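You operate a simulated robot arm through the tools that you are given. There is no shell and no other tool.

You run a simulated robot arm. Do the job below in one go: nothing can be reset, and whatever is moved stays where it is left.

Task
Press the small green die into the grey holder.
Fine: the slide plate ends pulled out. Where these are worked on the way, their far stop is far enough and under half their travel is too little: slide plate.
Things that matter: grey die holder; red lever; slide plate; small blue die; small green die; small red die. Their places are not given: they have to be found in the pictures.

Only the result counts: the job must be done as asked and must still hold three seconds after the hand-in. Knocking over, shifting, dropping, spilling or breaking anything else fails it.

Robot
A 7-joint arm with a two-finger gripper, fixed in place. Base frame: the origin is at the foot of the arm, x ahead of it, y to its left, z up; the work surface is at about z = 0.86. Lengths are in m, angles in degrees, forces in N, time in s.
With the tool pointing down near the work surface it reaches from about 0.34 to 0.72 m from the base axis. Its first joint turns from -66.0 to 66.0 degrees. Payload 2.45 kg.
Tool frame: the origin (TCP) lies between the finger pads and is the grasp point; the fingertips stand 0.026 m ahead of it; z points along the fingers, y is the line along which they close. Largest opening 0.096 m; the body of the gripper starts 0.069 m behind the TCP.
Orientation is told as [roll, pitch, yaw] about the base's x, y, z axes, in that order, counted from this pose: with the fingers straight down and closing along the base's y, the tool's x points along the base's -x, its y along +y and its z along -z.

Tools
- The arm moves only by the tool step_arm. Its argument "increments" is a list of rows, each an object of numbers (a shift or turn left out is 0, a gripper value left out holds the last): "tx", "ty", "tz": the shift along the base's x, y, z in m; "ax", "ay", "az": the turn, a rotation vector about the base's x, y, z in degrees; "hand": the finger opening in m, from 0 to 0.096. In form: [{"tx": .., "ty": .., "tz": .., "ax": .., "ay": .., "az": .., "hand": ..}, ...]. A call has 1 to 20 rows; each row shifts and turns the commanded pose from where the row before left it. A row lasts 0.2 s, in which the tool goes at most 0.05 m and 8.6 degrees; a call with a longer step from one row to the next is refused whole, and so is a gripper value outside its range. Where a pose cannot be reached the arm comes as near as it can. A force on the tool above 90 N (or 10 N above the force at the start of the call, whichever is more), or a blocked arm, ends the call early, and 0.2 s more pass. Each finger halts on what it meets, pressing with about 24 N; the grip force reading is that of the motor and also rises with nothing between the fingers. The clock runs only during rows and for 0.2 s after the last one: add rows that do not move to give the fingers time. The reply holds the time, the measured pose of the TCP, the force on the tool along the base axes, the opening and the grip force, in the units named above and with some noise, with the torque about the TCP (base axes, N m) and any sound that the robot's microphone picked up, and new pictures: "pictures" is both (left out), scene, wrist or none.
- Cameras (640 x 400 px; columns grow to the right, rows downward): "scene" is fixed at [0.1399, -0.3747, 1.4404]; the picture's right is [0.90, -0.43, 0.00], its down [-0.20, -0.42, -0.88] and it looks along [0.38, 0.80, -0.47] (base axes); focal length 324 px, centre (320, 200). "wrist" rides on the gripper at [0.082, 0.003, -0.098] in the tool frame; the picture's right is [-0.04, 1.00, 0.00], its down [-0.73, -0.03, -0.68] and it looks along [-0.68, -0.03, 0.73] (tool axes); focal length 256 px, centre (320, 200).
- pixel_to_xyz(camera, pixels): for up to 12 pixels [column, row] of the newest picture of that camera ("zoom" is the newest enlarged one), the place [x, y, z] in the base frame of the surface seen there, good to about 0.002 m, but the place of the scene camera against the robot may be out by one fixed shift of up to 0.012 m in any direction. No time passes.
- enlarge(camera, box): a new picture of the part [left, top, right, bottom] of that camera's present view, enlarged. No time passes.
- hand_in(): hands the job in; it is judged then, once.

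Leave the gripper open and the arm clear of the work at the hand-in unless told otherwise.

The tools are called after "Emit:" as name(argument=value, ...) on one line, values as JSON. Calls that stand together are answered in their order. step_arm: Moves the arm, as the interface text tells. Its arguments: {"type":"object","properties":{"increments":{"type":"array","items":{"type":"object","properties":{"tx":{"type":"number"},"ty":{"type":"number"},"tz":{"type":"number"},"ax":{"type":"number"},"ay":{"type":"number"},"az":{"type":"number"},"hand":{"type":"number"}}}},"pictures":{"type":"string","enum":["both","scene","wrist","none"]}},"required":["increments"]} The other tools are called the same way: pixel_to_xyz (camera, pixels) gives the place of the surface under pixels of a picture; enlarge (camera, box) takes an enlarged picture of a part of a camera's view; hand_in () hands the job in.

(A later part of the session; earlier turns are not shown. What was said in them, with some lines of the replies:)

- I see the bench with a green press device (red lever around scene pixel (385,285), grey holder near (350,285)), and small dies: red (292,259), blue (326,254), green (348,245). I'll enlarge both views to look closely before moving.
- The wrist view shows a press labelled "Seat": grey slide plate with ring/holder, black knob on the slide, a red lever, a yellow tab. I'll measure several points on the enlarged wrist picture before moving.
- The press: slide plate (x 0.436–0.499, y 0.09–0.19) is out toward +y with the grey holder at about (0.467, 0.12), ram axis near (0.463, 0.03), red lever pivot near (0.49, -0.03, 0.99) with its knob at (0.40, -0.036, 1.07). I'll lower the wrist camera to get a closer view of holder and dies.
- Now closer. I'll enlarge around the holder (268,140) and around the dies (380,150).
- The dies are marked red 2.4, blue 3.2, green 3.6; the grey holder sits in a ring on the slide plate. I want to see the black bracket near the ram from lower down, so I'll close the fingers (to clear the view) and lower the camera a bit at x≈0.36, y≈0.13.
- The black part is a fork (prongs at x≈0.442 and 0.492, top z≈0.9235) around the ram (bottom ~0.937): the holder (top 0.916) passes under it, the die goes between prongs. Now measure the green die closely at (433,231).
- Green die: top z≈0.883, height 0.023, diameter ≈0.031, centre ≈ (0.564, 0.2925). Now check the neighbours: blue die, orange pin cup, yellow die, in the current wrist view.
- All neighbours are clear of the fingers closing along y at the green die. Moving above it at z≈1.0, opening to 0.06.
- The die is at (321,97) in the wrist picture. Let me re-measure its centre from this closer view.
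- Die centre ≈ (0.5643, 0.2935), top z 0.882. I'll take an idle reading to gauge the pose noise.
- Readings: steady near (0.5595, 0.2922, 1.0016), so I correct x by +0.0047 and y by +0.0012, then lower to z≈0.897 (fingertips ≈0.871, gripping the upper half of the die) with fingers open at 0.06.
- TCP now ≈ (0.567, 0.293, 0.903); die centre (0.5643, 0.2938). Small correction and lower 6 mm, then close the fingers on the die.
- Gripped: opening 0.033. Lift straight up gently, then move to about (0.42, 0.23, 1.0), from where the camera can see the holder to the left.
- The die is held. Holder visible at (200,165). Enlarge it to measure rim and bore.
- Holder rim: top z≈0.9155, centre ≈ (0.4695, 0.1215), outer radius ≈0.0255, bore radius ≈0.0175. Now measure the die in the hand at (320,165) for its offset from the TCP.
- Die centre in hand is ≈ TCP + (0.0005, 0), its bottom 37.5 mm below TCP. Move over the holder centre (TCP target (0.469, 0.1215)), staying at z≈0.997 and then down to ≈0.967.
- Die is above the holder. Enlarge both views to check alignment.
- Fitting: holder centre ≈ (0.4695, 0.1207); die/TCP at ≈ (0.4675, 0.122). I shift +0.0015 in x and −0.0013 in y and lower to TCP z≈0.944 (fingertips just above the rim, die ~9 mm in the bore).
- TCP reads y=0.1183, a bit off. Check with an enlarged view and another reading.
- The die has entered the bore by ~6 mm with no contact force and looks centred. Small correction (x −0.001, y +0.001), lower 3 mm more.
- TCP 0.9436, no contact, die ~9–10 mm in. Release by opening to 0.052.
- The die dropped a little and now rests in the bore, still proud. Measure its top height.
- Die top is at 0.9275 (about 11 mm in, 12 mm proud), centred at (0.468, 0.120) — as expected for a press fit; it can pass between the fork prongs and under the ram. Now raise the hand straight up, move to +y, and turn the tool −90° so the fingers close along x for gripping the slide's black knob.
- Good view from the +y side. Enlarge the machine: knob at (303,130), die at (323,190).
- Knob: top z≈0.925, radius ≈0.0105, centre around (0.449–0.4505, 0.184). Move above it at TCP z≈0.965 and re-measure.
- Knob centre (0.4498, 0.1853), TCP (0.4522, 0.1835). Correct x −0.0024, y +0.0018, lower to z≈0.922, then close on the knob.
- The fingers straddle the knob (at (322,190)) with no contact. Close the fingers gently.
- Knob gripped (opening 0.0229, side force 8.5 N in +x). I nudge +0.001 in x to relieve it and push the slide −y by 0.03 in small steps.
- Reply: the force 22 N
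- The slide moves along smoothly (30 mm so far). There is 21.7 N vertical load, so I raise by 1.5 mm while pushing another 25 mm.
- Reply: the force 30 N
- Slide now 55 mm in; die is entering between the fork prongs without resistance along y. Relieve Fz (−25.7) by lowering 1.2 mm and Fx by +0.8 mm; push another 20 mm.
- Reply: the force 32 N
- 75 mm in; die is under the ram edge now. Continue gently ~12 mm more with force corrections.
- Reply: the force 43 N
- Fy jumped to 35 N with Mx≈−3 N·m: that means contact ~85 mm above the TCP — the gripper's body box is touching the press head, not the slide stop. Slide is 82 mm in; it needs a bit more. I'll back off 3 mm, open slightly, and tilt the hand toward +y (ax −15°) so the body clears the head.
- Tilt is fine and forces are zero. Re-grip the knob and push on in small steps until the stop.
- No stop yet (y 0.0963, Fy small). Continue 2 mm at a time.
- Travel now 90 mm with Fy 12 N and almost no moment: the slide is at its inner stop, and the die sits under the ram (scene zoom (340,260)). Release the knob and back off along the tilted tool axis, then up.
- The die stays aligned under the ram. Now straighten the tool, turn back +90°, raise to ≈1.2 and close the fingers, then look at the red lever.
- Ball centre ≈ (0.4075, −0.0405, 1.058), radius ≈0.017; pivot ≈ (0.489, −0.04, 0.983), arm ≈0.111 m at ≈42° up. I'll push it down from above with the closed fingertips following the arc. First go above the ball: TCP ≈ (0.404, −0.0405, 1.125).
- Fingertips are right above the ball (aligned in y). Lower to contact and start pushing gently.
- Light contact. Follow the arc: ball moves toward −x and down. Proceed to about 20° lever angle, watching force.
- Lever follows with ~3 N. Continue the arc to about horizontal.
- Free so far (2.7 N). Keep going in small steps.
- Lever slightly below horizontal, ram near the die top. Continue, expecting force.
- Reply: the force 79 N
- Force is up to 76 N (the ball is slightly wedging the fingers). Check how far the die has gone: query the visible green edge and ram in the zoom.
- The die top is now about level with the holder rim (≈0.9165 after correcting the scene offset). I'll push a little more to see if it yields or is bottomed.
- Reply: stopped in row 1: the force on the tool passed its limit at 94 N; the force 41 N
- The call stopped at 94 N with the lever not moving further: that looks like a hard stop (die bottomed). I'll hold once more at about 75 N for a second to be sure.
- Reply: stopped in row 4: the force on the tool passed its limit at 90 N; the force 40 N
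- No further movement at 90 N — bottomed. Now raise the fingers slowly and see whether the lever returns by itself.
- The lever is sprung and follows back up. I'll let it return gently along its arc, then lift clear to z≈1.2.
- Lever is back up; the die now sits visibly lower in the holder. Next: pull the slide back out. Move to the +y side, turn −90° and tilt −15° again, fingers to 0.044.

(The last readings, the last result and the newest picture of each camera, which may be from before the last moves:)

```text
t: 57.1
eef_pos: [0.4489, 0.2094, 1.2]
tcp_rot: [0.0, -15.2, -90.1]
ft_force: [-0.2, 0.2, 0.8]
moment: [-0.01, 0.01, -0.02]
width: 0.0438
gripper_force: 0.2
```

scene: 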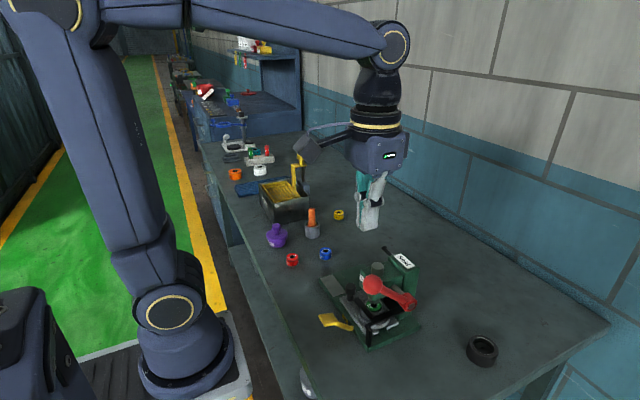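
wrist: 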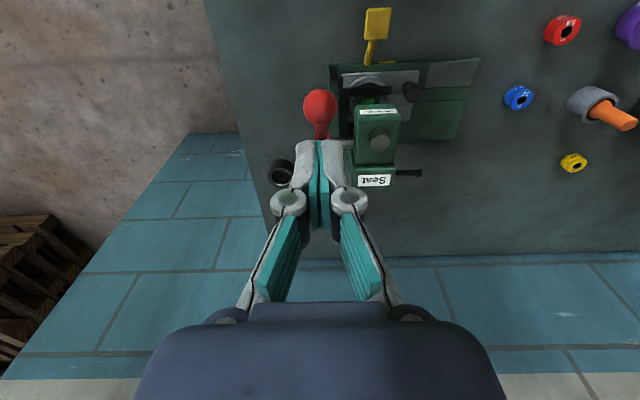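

Now descend toward the knob: to about (0.45, 0.137, 1.03).

Emit:
step_arm(increments=[{"ty": -0.018, "tz": -0.042}, {"ty": -0.018, "tz": -0.042}, {"ty": -0.018, "tz": -0.042}, {"ty": -0.018, "tz": -0.042}, {}, {}], pictures="wrist")

Emit:
enlarge(camera="wrist", box=[250, 80, 400, 280])

```text
t: 58.5
eef_pos: [0.4475, 0.1371, 1.033]
tcp_rot: [0.1, -15.1, -89.9]
ft_force: [0.0, -0.1, -1.2]
moment: [0.0, -0.02, 0.0]
width: 0.0438
gripper_force: 0.1
```

wrist: 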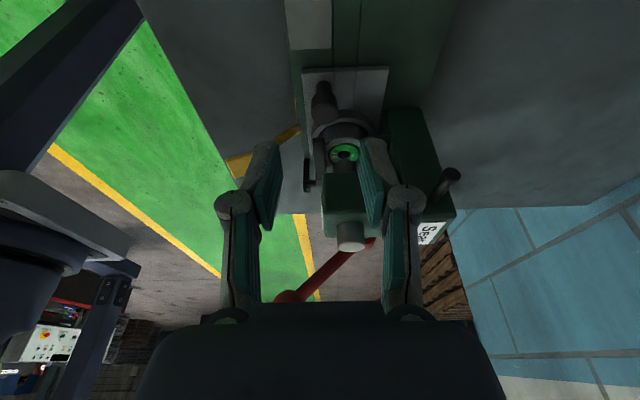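

```text
2.00 times, centred on (325, 180) of wrist
```

zoom: 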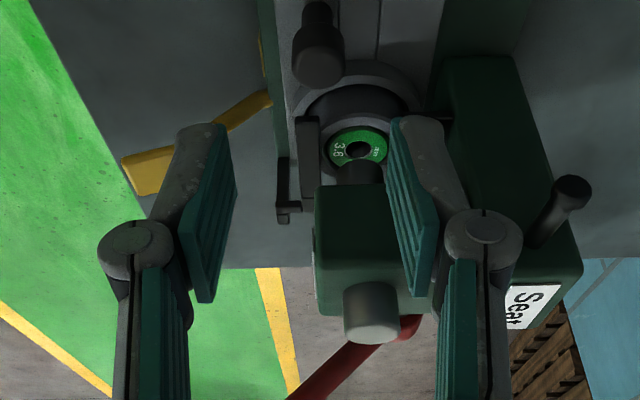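

Emit:
pixel_to_xyz(camera="zoom", pixels=[[295, 65], [343, 65], [319, 45], [319, 82], [345, 135], [335, 160], [380, 150], [325, 130], [372, 115], [330, 120], [360, 102], [319, 65]])

Emit:
enlarge(camera="wrist", box=[310, 100, 380, 170])

```text
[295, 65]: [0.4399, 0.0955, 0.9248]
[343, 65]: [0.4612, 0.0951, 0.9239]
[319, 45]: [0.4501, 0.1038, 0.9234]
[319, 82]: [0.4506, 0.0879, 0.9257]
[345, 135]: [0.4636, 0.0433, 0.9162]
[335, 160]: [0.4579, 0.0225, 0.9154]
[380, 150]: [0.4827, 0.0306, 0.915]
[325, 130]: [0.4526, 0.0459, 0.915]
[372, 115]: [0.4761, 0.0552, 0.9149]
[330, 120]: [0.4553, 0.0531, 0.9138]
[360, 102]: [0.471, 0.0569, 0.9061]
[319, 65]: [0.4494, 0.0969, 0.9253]
```

```text
5.71 times, centred on (345, 135) of wrist
```

zoom: 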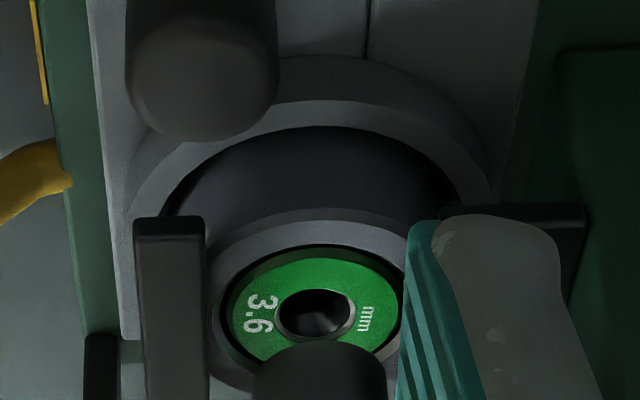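

Die top reads ≈0.9155, flush with the rim: seated. Knob centre ≈ (0.4503, 0.0955). Descend to it along the reverse of the earlier retreat.

Emit:
step_arm(increments=[{"tx": 0.0028, "ty": -0.013, "tz": -0.028}, {"ty": -0.012, "tz": -0.028}, {"ty": -0.009, "tz": -0.03}, {"ty": -0.003, "tz": -0.015}, {"ty": -0.002, "tz": -0.01}, {}, {}], pictures="wrist")

```text
t: 60.1
eef_pos: [0.4519, 0.0996, 0.9198]
tcp_rot: [0.1, -15.1, -90.0]
ft_force: [-0.4, -0.1, -1.1]
moment: [0.0, 0.02, 0.01]
width: 0.0439
gripper_force: 0.1
```

wrist: 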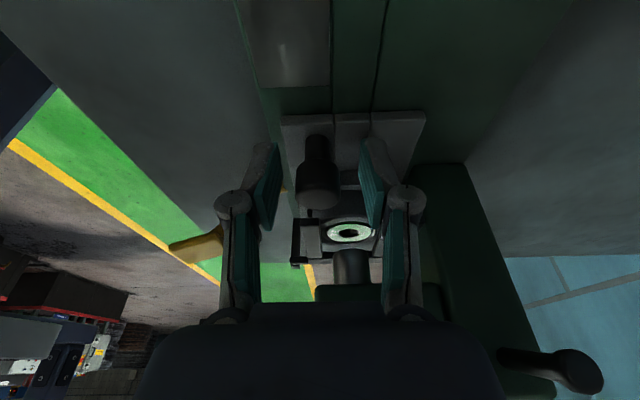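

Fingers straddle the knob with no contact. Small correction (x −0.0015, y −0.003, z +0.0015) and grip.

Emit:
step_arm(increments=[{"tx": -0.0015, "ty": -0.003, "tz": 0.0015}, {}, {"hand": 0.03}, {"hand": 0.02}, {"hand": 0.0}, {}, {}], pictures="none")

```text
t: 61.7
eef_pos: [0.4501, 0.0965, 0.9215]
tcp_rot: [0.0, -15.2, -90.0]
ft_force: [-3.5, -0.2, 2.4]
moment: [-0.01, 0.05, -0.02]
width: 0.0229
gripper_force: 45.5
```

Gripped (0.0229). Pull the slide out +y in small steps, checking forces.

Emit:
step_arm(increments=[{"ty": 0.006}, {"ty": 0.008}, {"ty": 0.008}, {"ty": 0.008}, {}], pictures="none")

```text
t: 62.9
eef_pos: [0.4499, 0.1264, 0.9226]
tcp_rot: [0.3, -15.0, -89.9]
ft_force: [-3.2, -0.9, 17.8]
moment: [-0.43, 0.06, -0.01]
width: 0.0227
gripper_force: 45.2
```

Moves freely. Continue another 30 mm with a slight raise of 0.7 mm.

Emit:
step_arm(increments=[{"ty": 0.006, "tz": 0.0007}, {"ty": 0.008}, {"ty": 0.008}, {"ty": 0.008}, {}], pictures="both")

Emit:
enlarge(camera="scene", box=[310, 230, 430, 340])

```text
t: 64.1
eef_pos: [0.449, 0.1554, 0.9232]
tcp_rot: [0.0, -15.1, -90.0]
ft_force: [-0.4, 0.9, -5.4]
moment: [0.27, 0.0, -0.06]
width: 0.0228
gripper_force: 45.2
```

scene: 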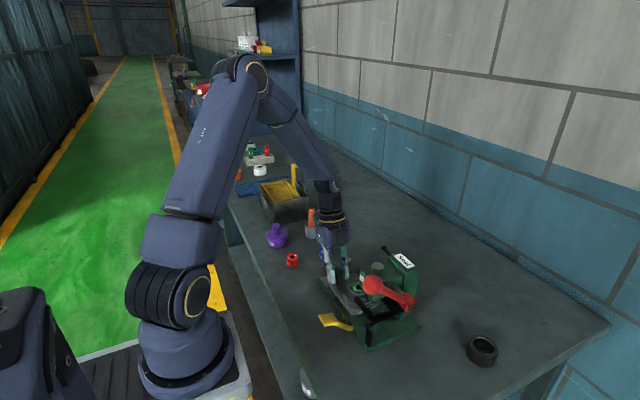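
wrist: 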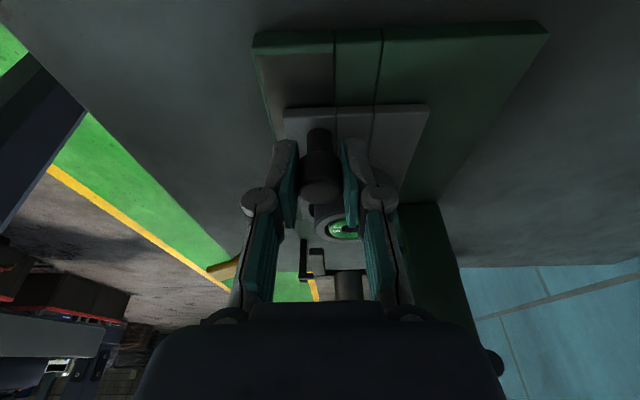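

```text
3.64 times, centred on (370, 285) of scene
```

zoom: 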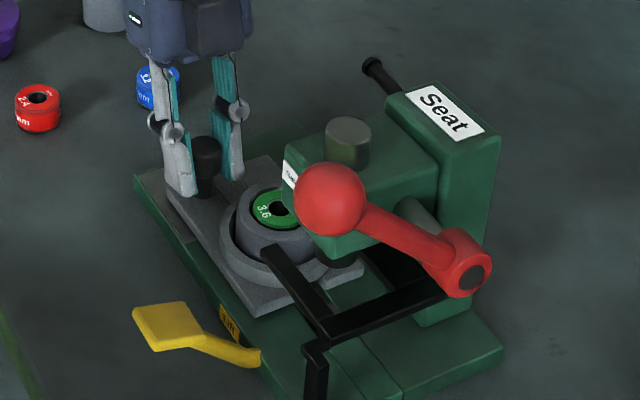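

Die flush in holder, coming out with the slide. Continue ~30 mm to the outer stop.

Emit:
step_arm(increments=[{"ty": 0.008}, {"ty": 0.008}, {"ty": 0.007}, {"ty": 0.004}, {"ty": 0.003}, {}], pictures="none")

```text
t: 65.5
eef_pos: [0.4507, 0.1864, 0.9214]
tcp_rot: [0.1, -15.1, -90.0]
ft_force: [0.1, -2.0, 11.4]
moment: [0.32, 0.07, 0.04]
width: 0.0229
gripper_force: 44.0
```

Back at the starting place (0.1864). Nudge a little more to feel the stop.

Emit:
step_arm(increments=[{"ty": 0.001}, {"ty": 0.001}, {}], pictures="none")

```text
t: 66.3
eef_pos: [0.4506, 0.186, 0.9217]
tcp_rot: [0.0, -15.3, -90.2]
ft_force: [-1.8, -14.8, 14.9]
moment: [-0.24, 0.07, -0.09]
width: 0.023
gripper_force: 45.1
```

Outer stop felt (Fy −14.8 N). Relax 1.5 mm of command, open, and withdraw along the tool axis.

Emit:
step_arm(increments=[{"ty": -0.0012, "tz": 0.0005}, {"hand": 0.036}, {"hand": 0.044}, {"ty": 0.005, "tz": 0.02}, {"ty": 0.01, "tz": 0.035}, {"ty": 0.01, "tz": 0.035}, {"ty": 0.01, "tz": 0.035}, {}], pictures="both")

Emit:
enlarge(camera="wrist", box=[270, 60, 390, 220])

Emit:
enlarge(camera="scene", box=[310, 230, 430, 340])

```text
t: 68.1
eef_pos: [0.4526, 0.2209, 1.0483]
tcp_rot: [0.2, -15.1, -90.0]
ft_force: [0.7, -1.0, -0.2]
moment: [0.0, 0.0, -0.03]
width: 0.0437
gripper_force: 0.1
```

scene: 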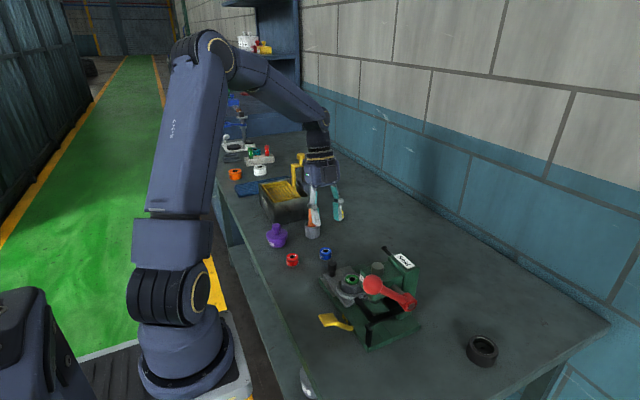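
wrist: 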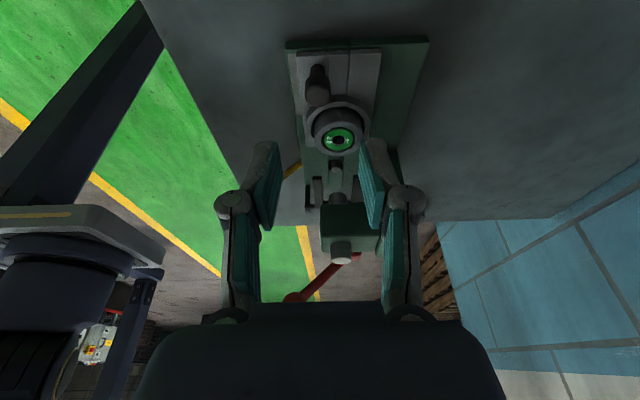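

```text
2.50 times, centred on (330, 140) of wrist
```

zoom: 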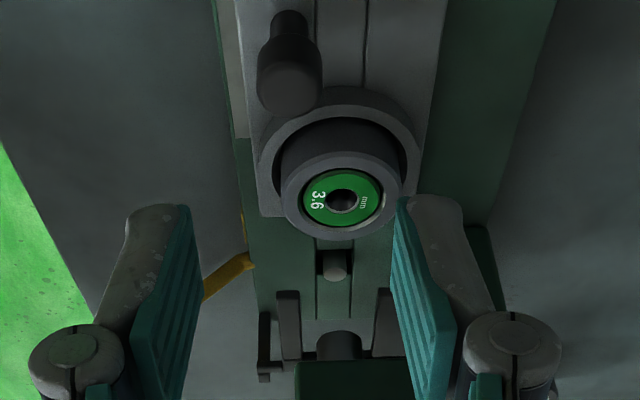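

```text
3.64 times, centred on (370, 285) of scene
```

zoom: 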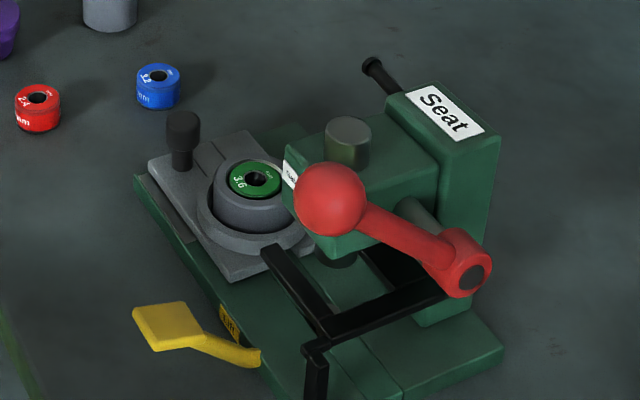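

The die sits flush in the holder and the slide is out. Measure die top and rim in an enlarged wrist view to confirm it is level and seated.

Emit:
enlarge(camera="wrist", box=[305, 100, 375, 170])

```text
5.71 times, centred on (340, 135) of wrist
```

zoom: 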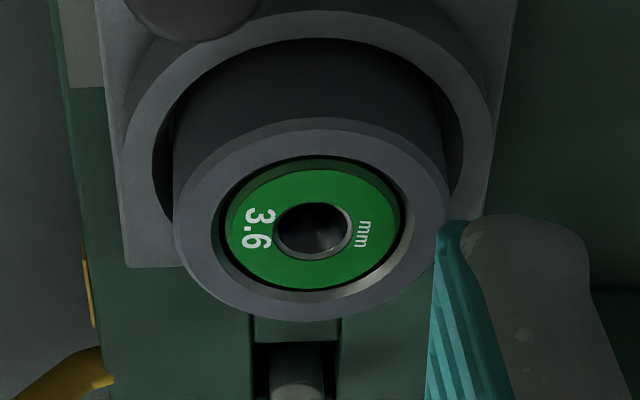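

Emit:
pixel_to_xyz(camera="zoom", pixels=[[240, 220], [385, 220], [313, 180], [313, 280], [260, 265], [370, 265], [195, 220], [430, 230], [313, 140], [313, 305], [220, 280], [410, 285]])

```text
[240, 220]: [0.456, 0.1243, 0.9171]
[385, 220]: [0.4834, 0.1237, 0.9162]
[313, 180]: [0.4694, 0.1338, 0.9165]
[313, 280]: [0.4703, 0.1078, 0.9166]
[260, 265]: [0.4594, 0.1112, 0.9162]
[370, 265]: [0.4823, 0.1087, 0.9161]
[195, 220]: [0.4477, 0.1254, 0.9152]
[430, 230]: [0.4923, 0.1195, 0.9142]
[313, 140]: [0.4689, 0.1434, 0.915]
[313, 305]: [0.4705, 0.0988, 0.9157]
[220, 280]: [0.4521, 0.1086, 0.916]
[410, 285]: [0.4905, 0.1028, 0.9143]
```

Die top ≈0.9164, rim ≈0.9152 – level and flush within measurement. Look at it also from the scene camera at high magnification.

Emit:
enlarge(camera="scene", box=[330, 265, 370, 305])

```text
10.00 times, centred on (350, 285) of scene
```

zoom: 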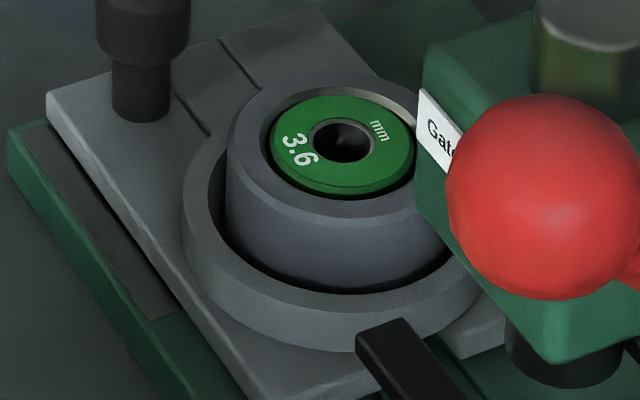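

Emit:
pixel_to_xyz(camera="zoom", pixels=[[300, 115], [345, 180], [385, 165], [290, 170], [400, 125], [245, 130], [300, 200], [345, 212], [400, 205], [320, 80], [370, 90], [250, 170]])

```text
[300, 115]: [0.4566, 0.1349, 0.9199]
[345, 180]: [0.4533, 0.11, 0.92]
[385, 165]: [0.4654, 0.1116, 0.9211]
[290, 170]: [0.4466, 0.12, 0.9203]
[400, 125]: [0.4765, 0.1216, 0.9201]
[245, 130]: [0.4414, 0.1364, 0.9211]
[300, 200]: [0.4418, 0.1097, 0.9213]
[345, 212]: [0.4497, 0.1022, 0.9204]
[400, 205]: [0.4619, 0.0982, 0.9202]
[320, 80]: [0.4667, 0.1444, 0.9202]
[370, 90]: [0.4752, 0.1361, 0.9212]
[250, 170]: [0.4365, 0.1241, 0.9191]
```

From the scene camera die top and rim both read 0.920 – exactly flush. Everything else is in place. Retreat: raise, straighten the tool, open the gripper.

Emit:
step_arm(increments=[{"tz": 0.04}, {"tz": 0.04}, {"tz": 0.04}, {"ax": 7.5, "tz": 0.03}, {"ax": 7.5, "hand": 0.09}, {"tx": -0.03}, {"tx": -0.03}, {}, {}, {}], pictures="both")

Emit:
enlarge(camera="scene", box=[250, 190, 450, 350])

```text
t: 70.3
eef_pos: [0.3907, 0.2223, 1.197]
tcp_rot: [0.1, -0.1, -90.0]
ft_force: [-0.5, 0.0, 0.2]
moment: [-0.03, 0.01, -0.02]
width: 0.0898
gripper_force: 0.0
```

scene: 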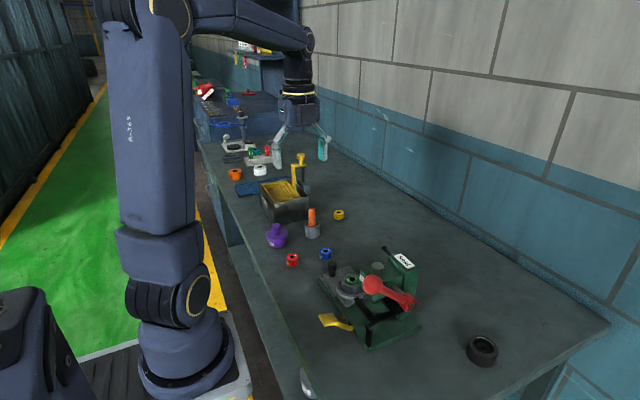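
wrist: 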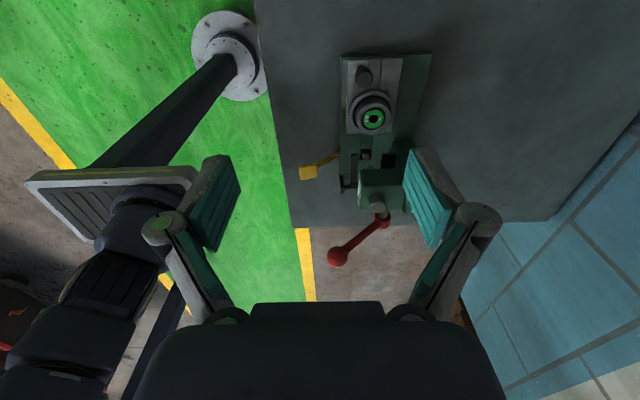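

```text
2.50 times, centred on (350, 270) of scene
```

zoom: 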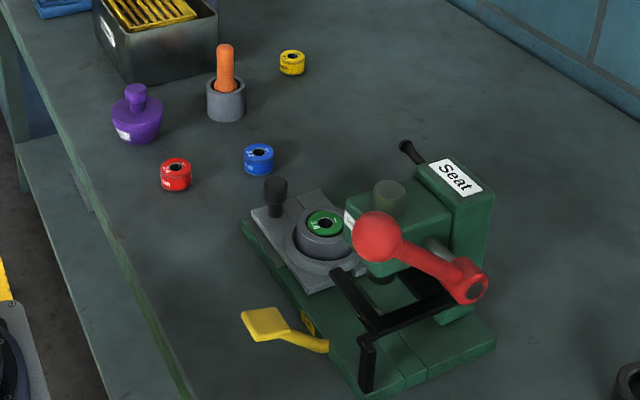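

The green die is pressed flush into the grey holder, and the slide plate is pulled out to its stop. The red lever is back up, the other dies have not moved, and the gripper is open and clear. Handing in.

Emit:
hand_in()

```text
The job is handed in.
```

The green die is pressed into the grey holder and the job is handed in. I haven't seen the judge's result.

- **Die:** it now sits level with the holder's rim. Before pressing it stood about 12 mm above the rim. At the end of the stroke the lever would not move further at about 90 N. No click or other sound was reported, so I judged it seated from the hard stop and the flush top.
- **Slide plate:** I pushed it in to its inner stop (about 90 mm), pressed, then pulled it back out to its outer stop, where it started.
- **Red lever:** it sprang back up and is where it started.
- **Contact on the way:** on the first push, the gripper body touched the press head at about 35 N. I backed off, tilted the hand and finished the push. The later pictures show nothing moved.
- **Everything else:** the red and blue dies and the other items look undisturbed in the last picture. The gripper is open and the arm is clear.
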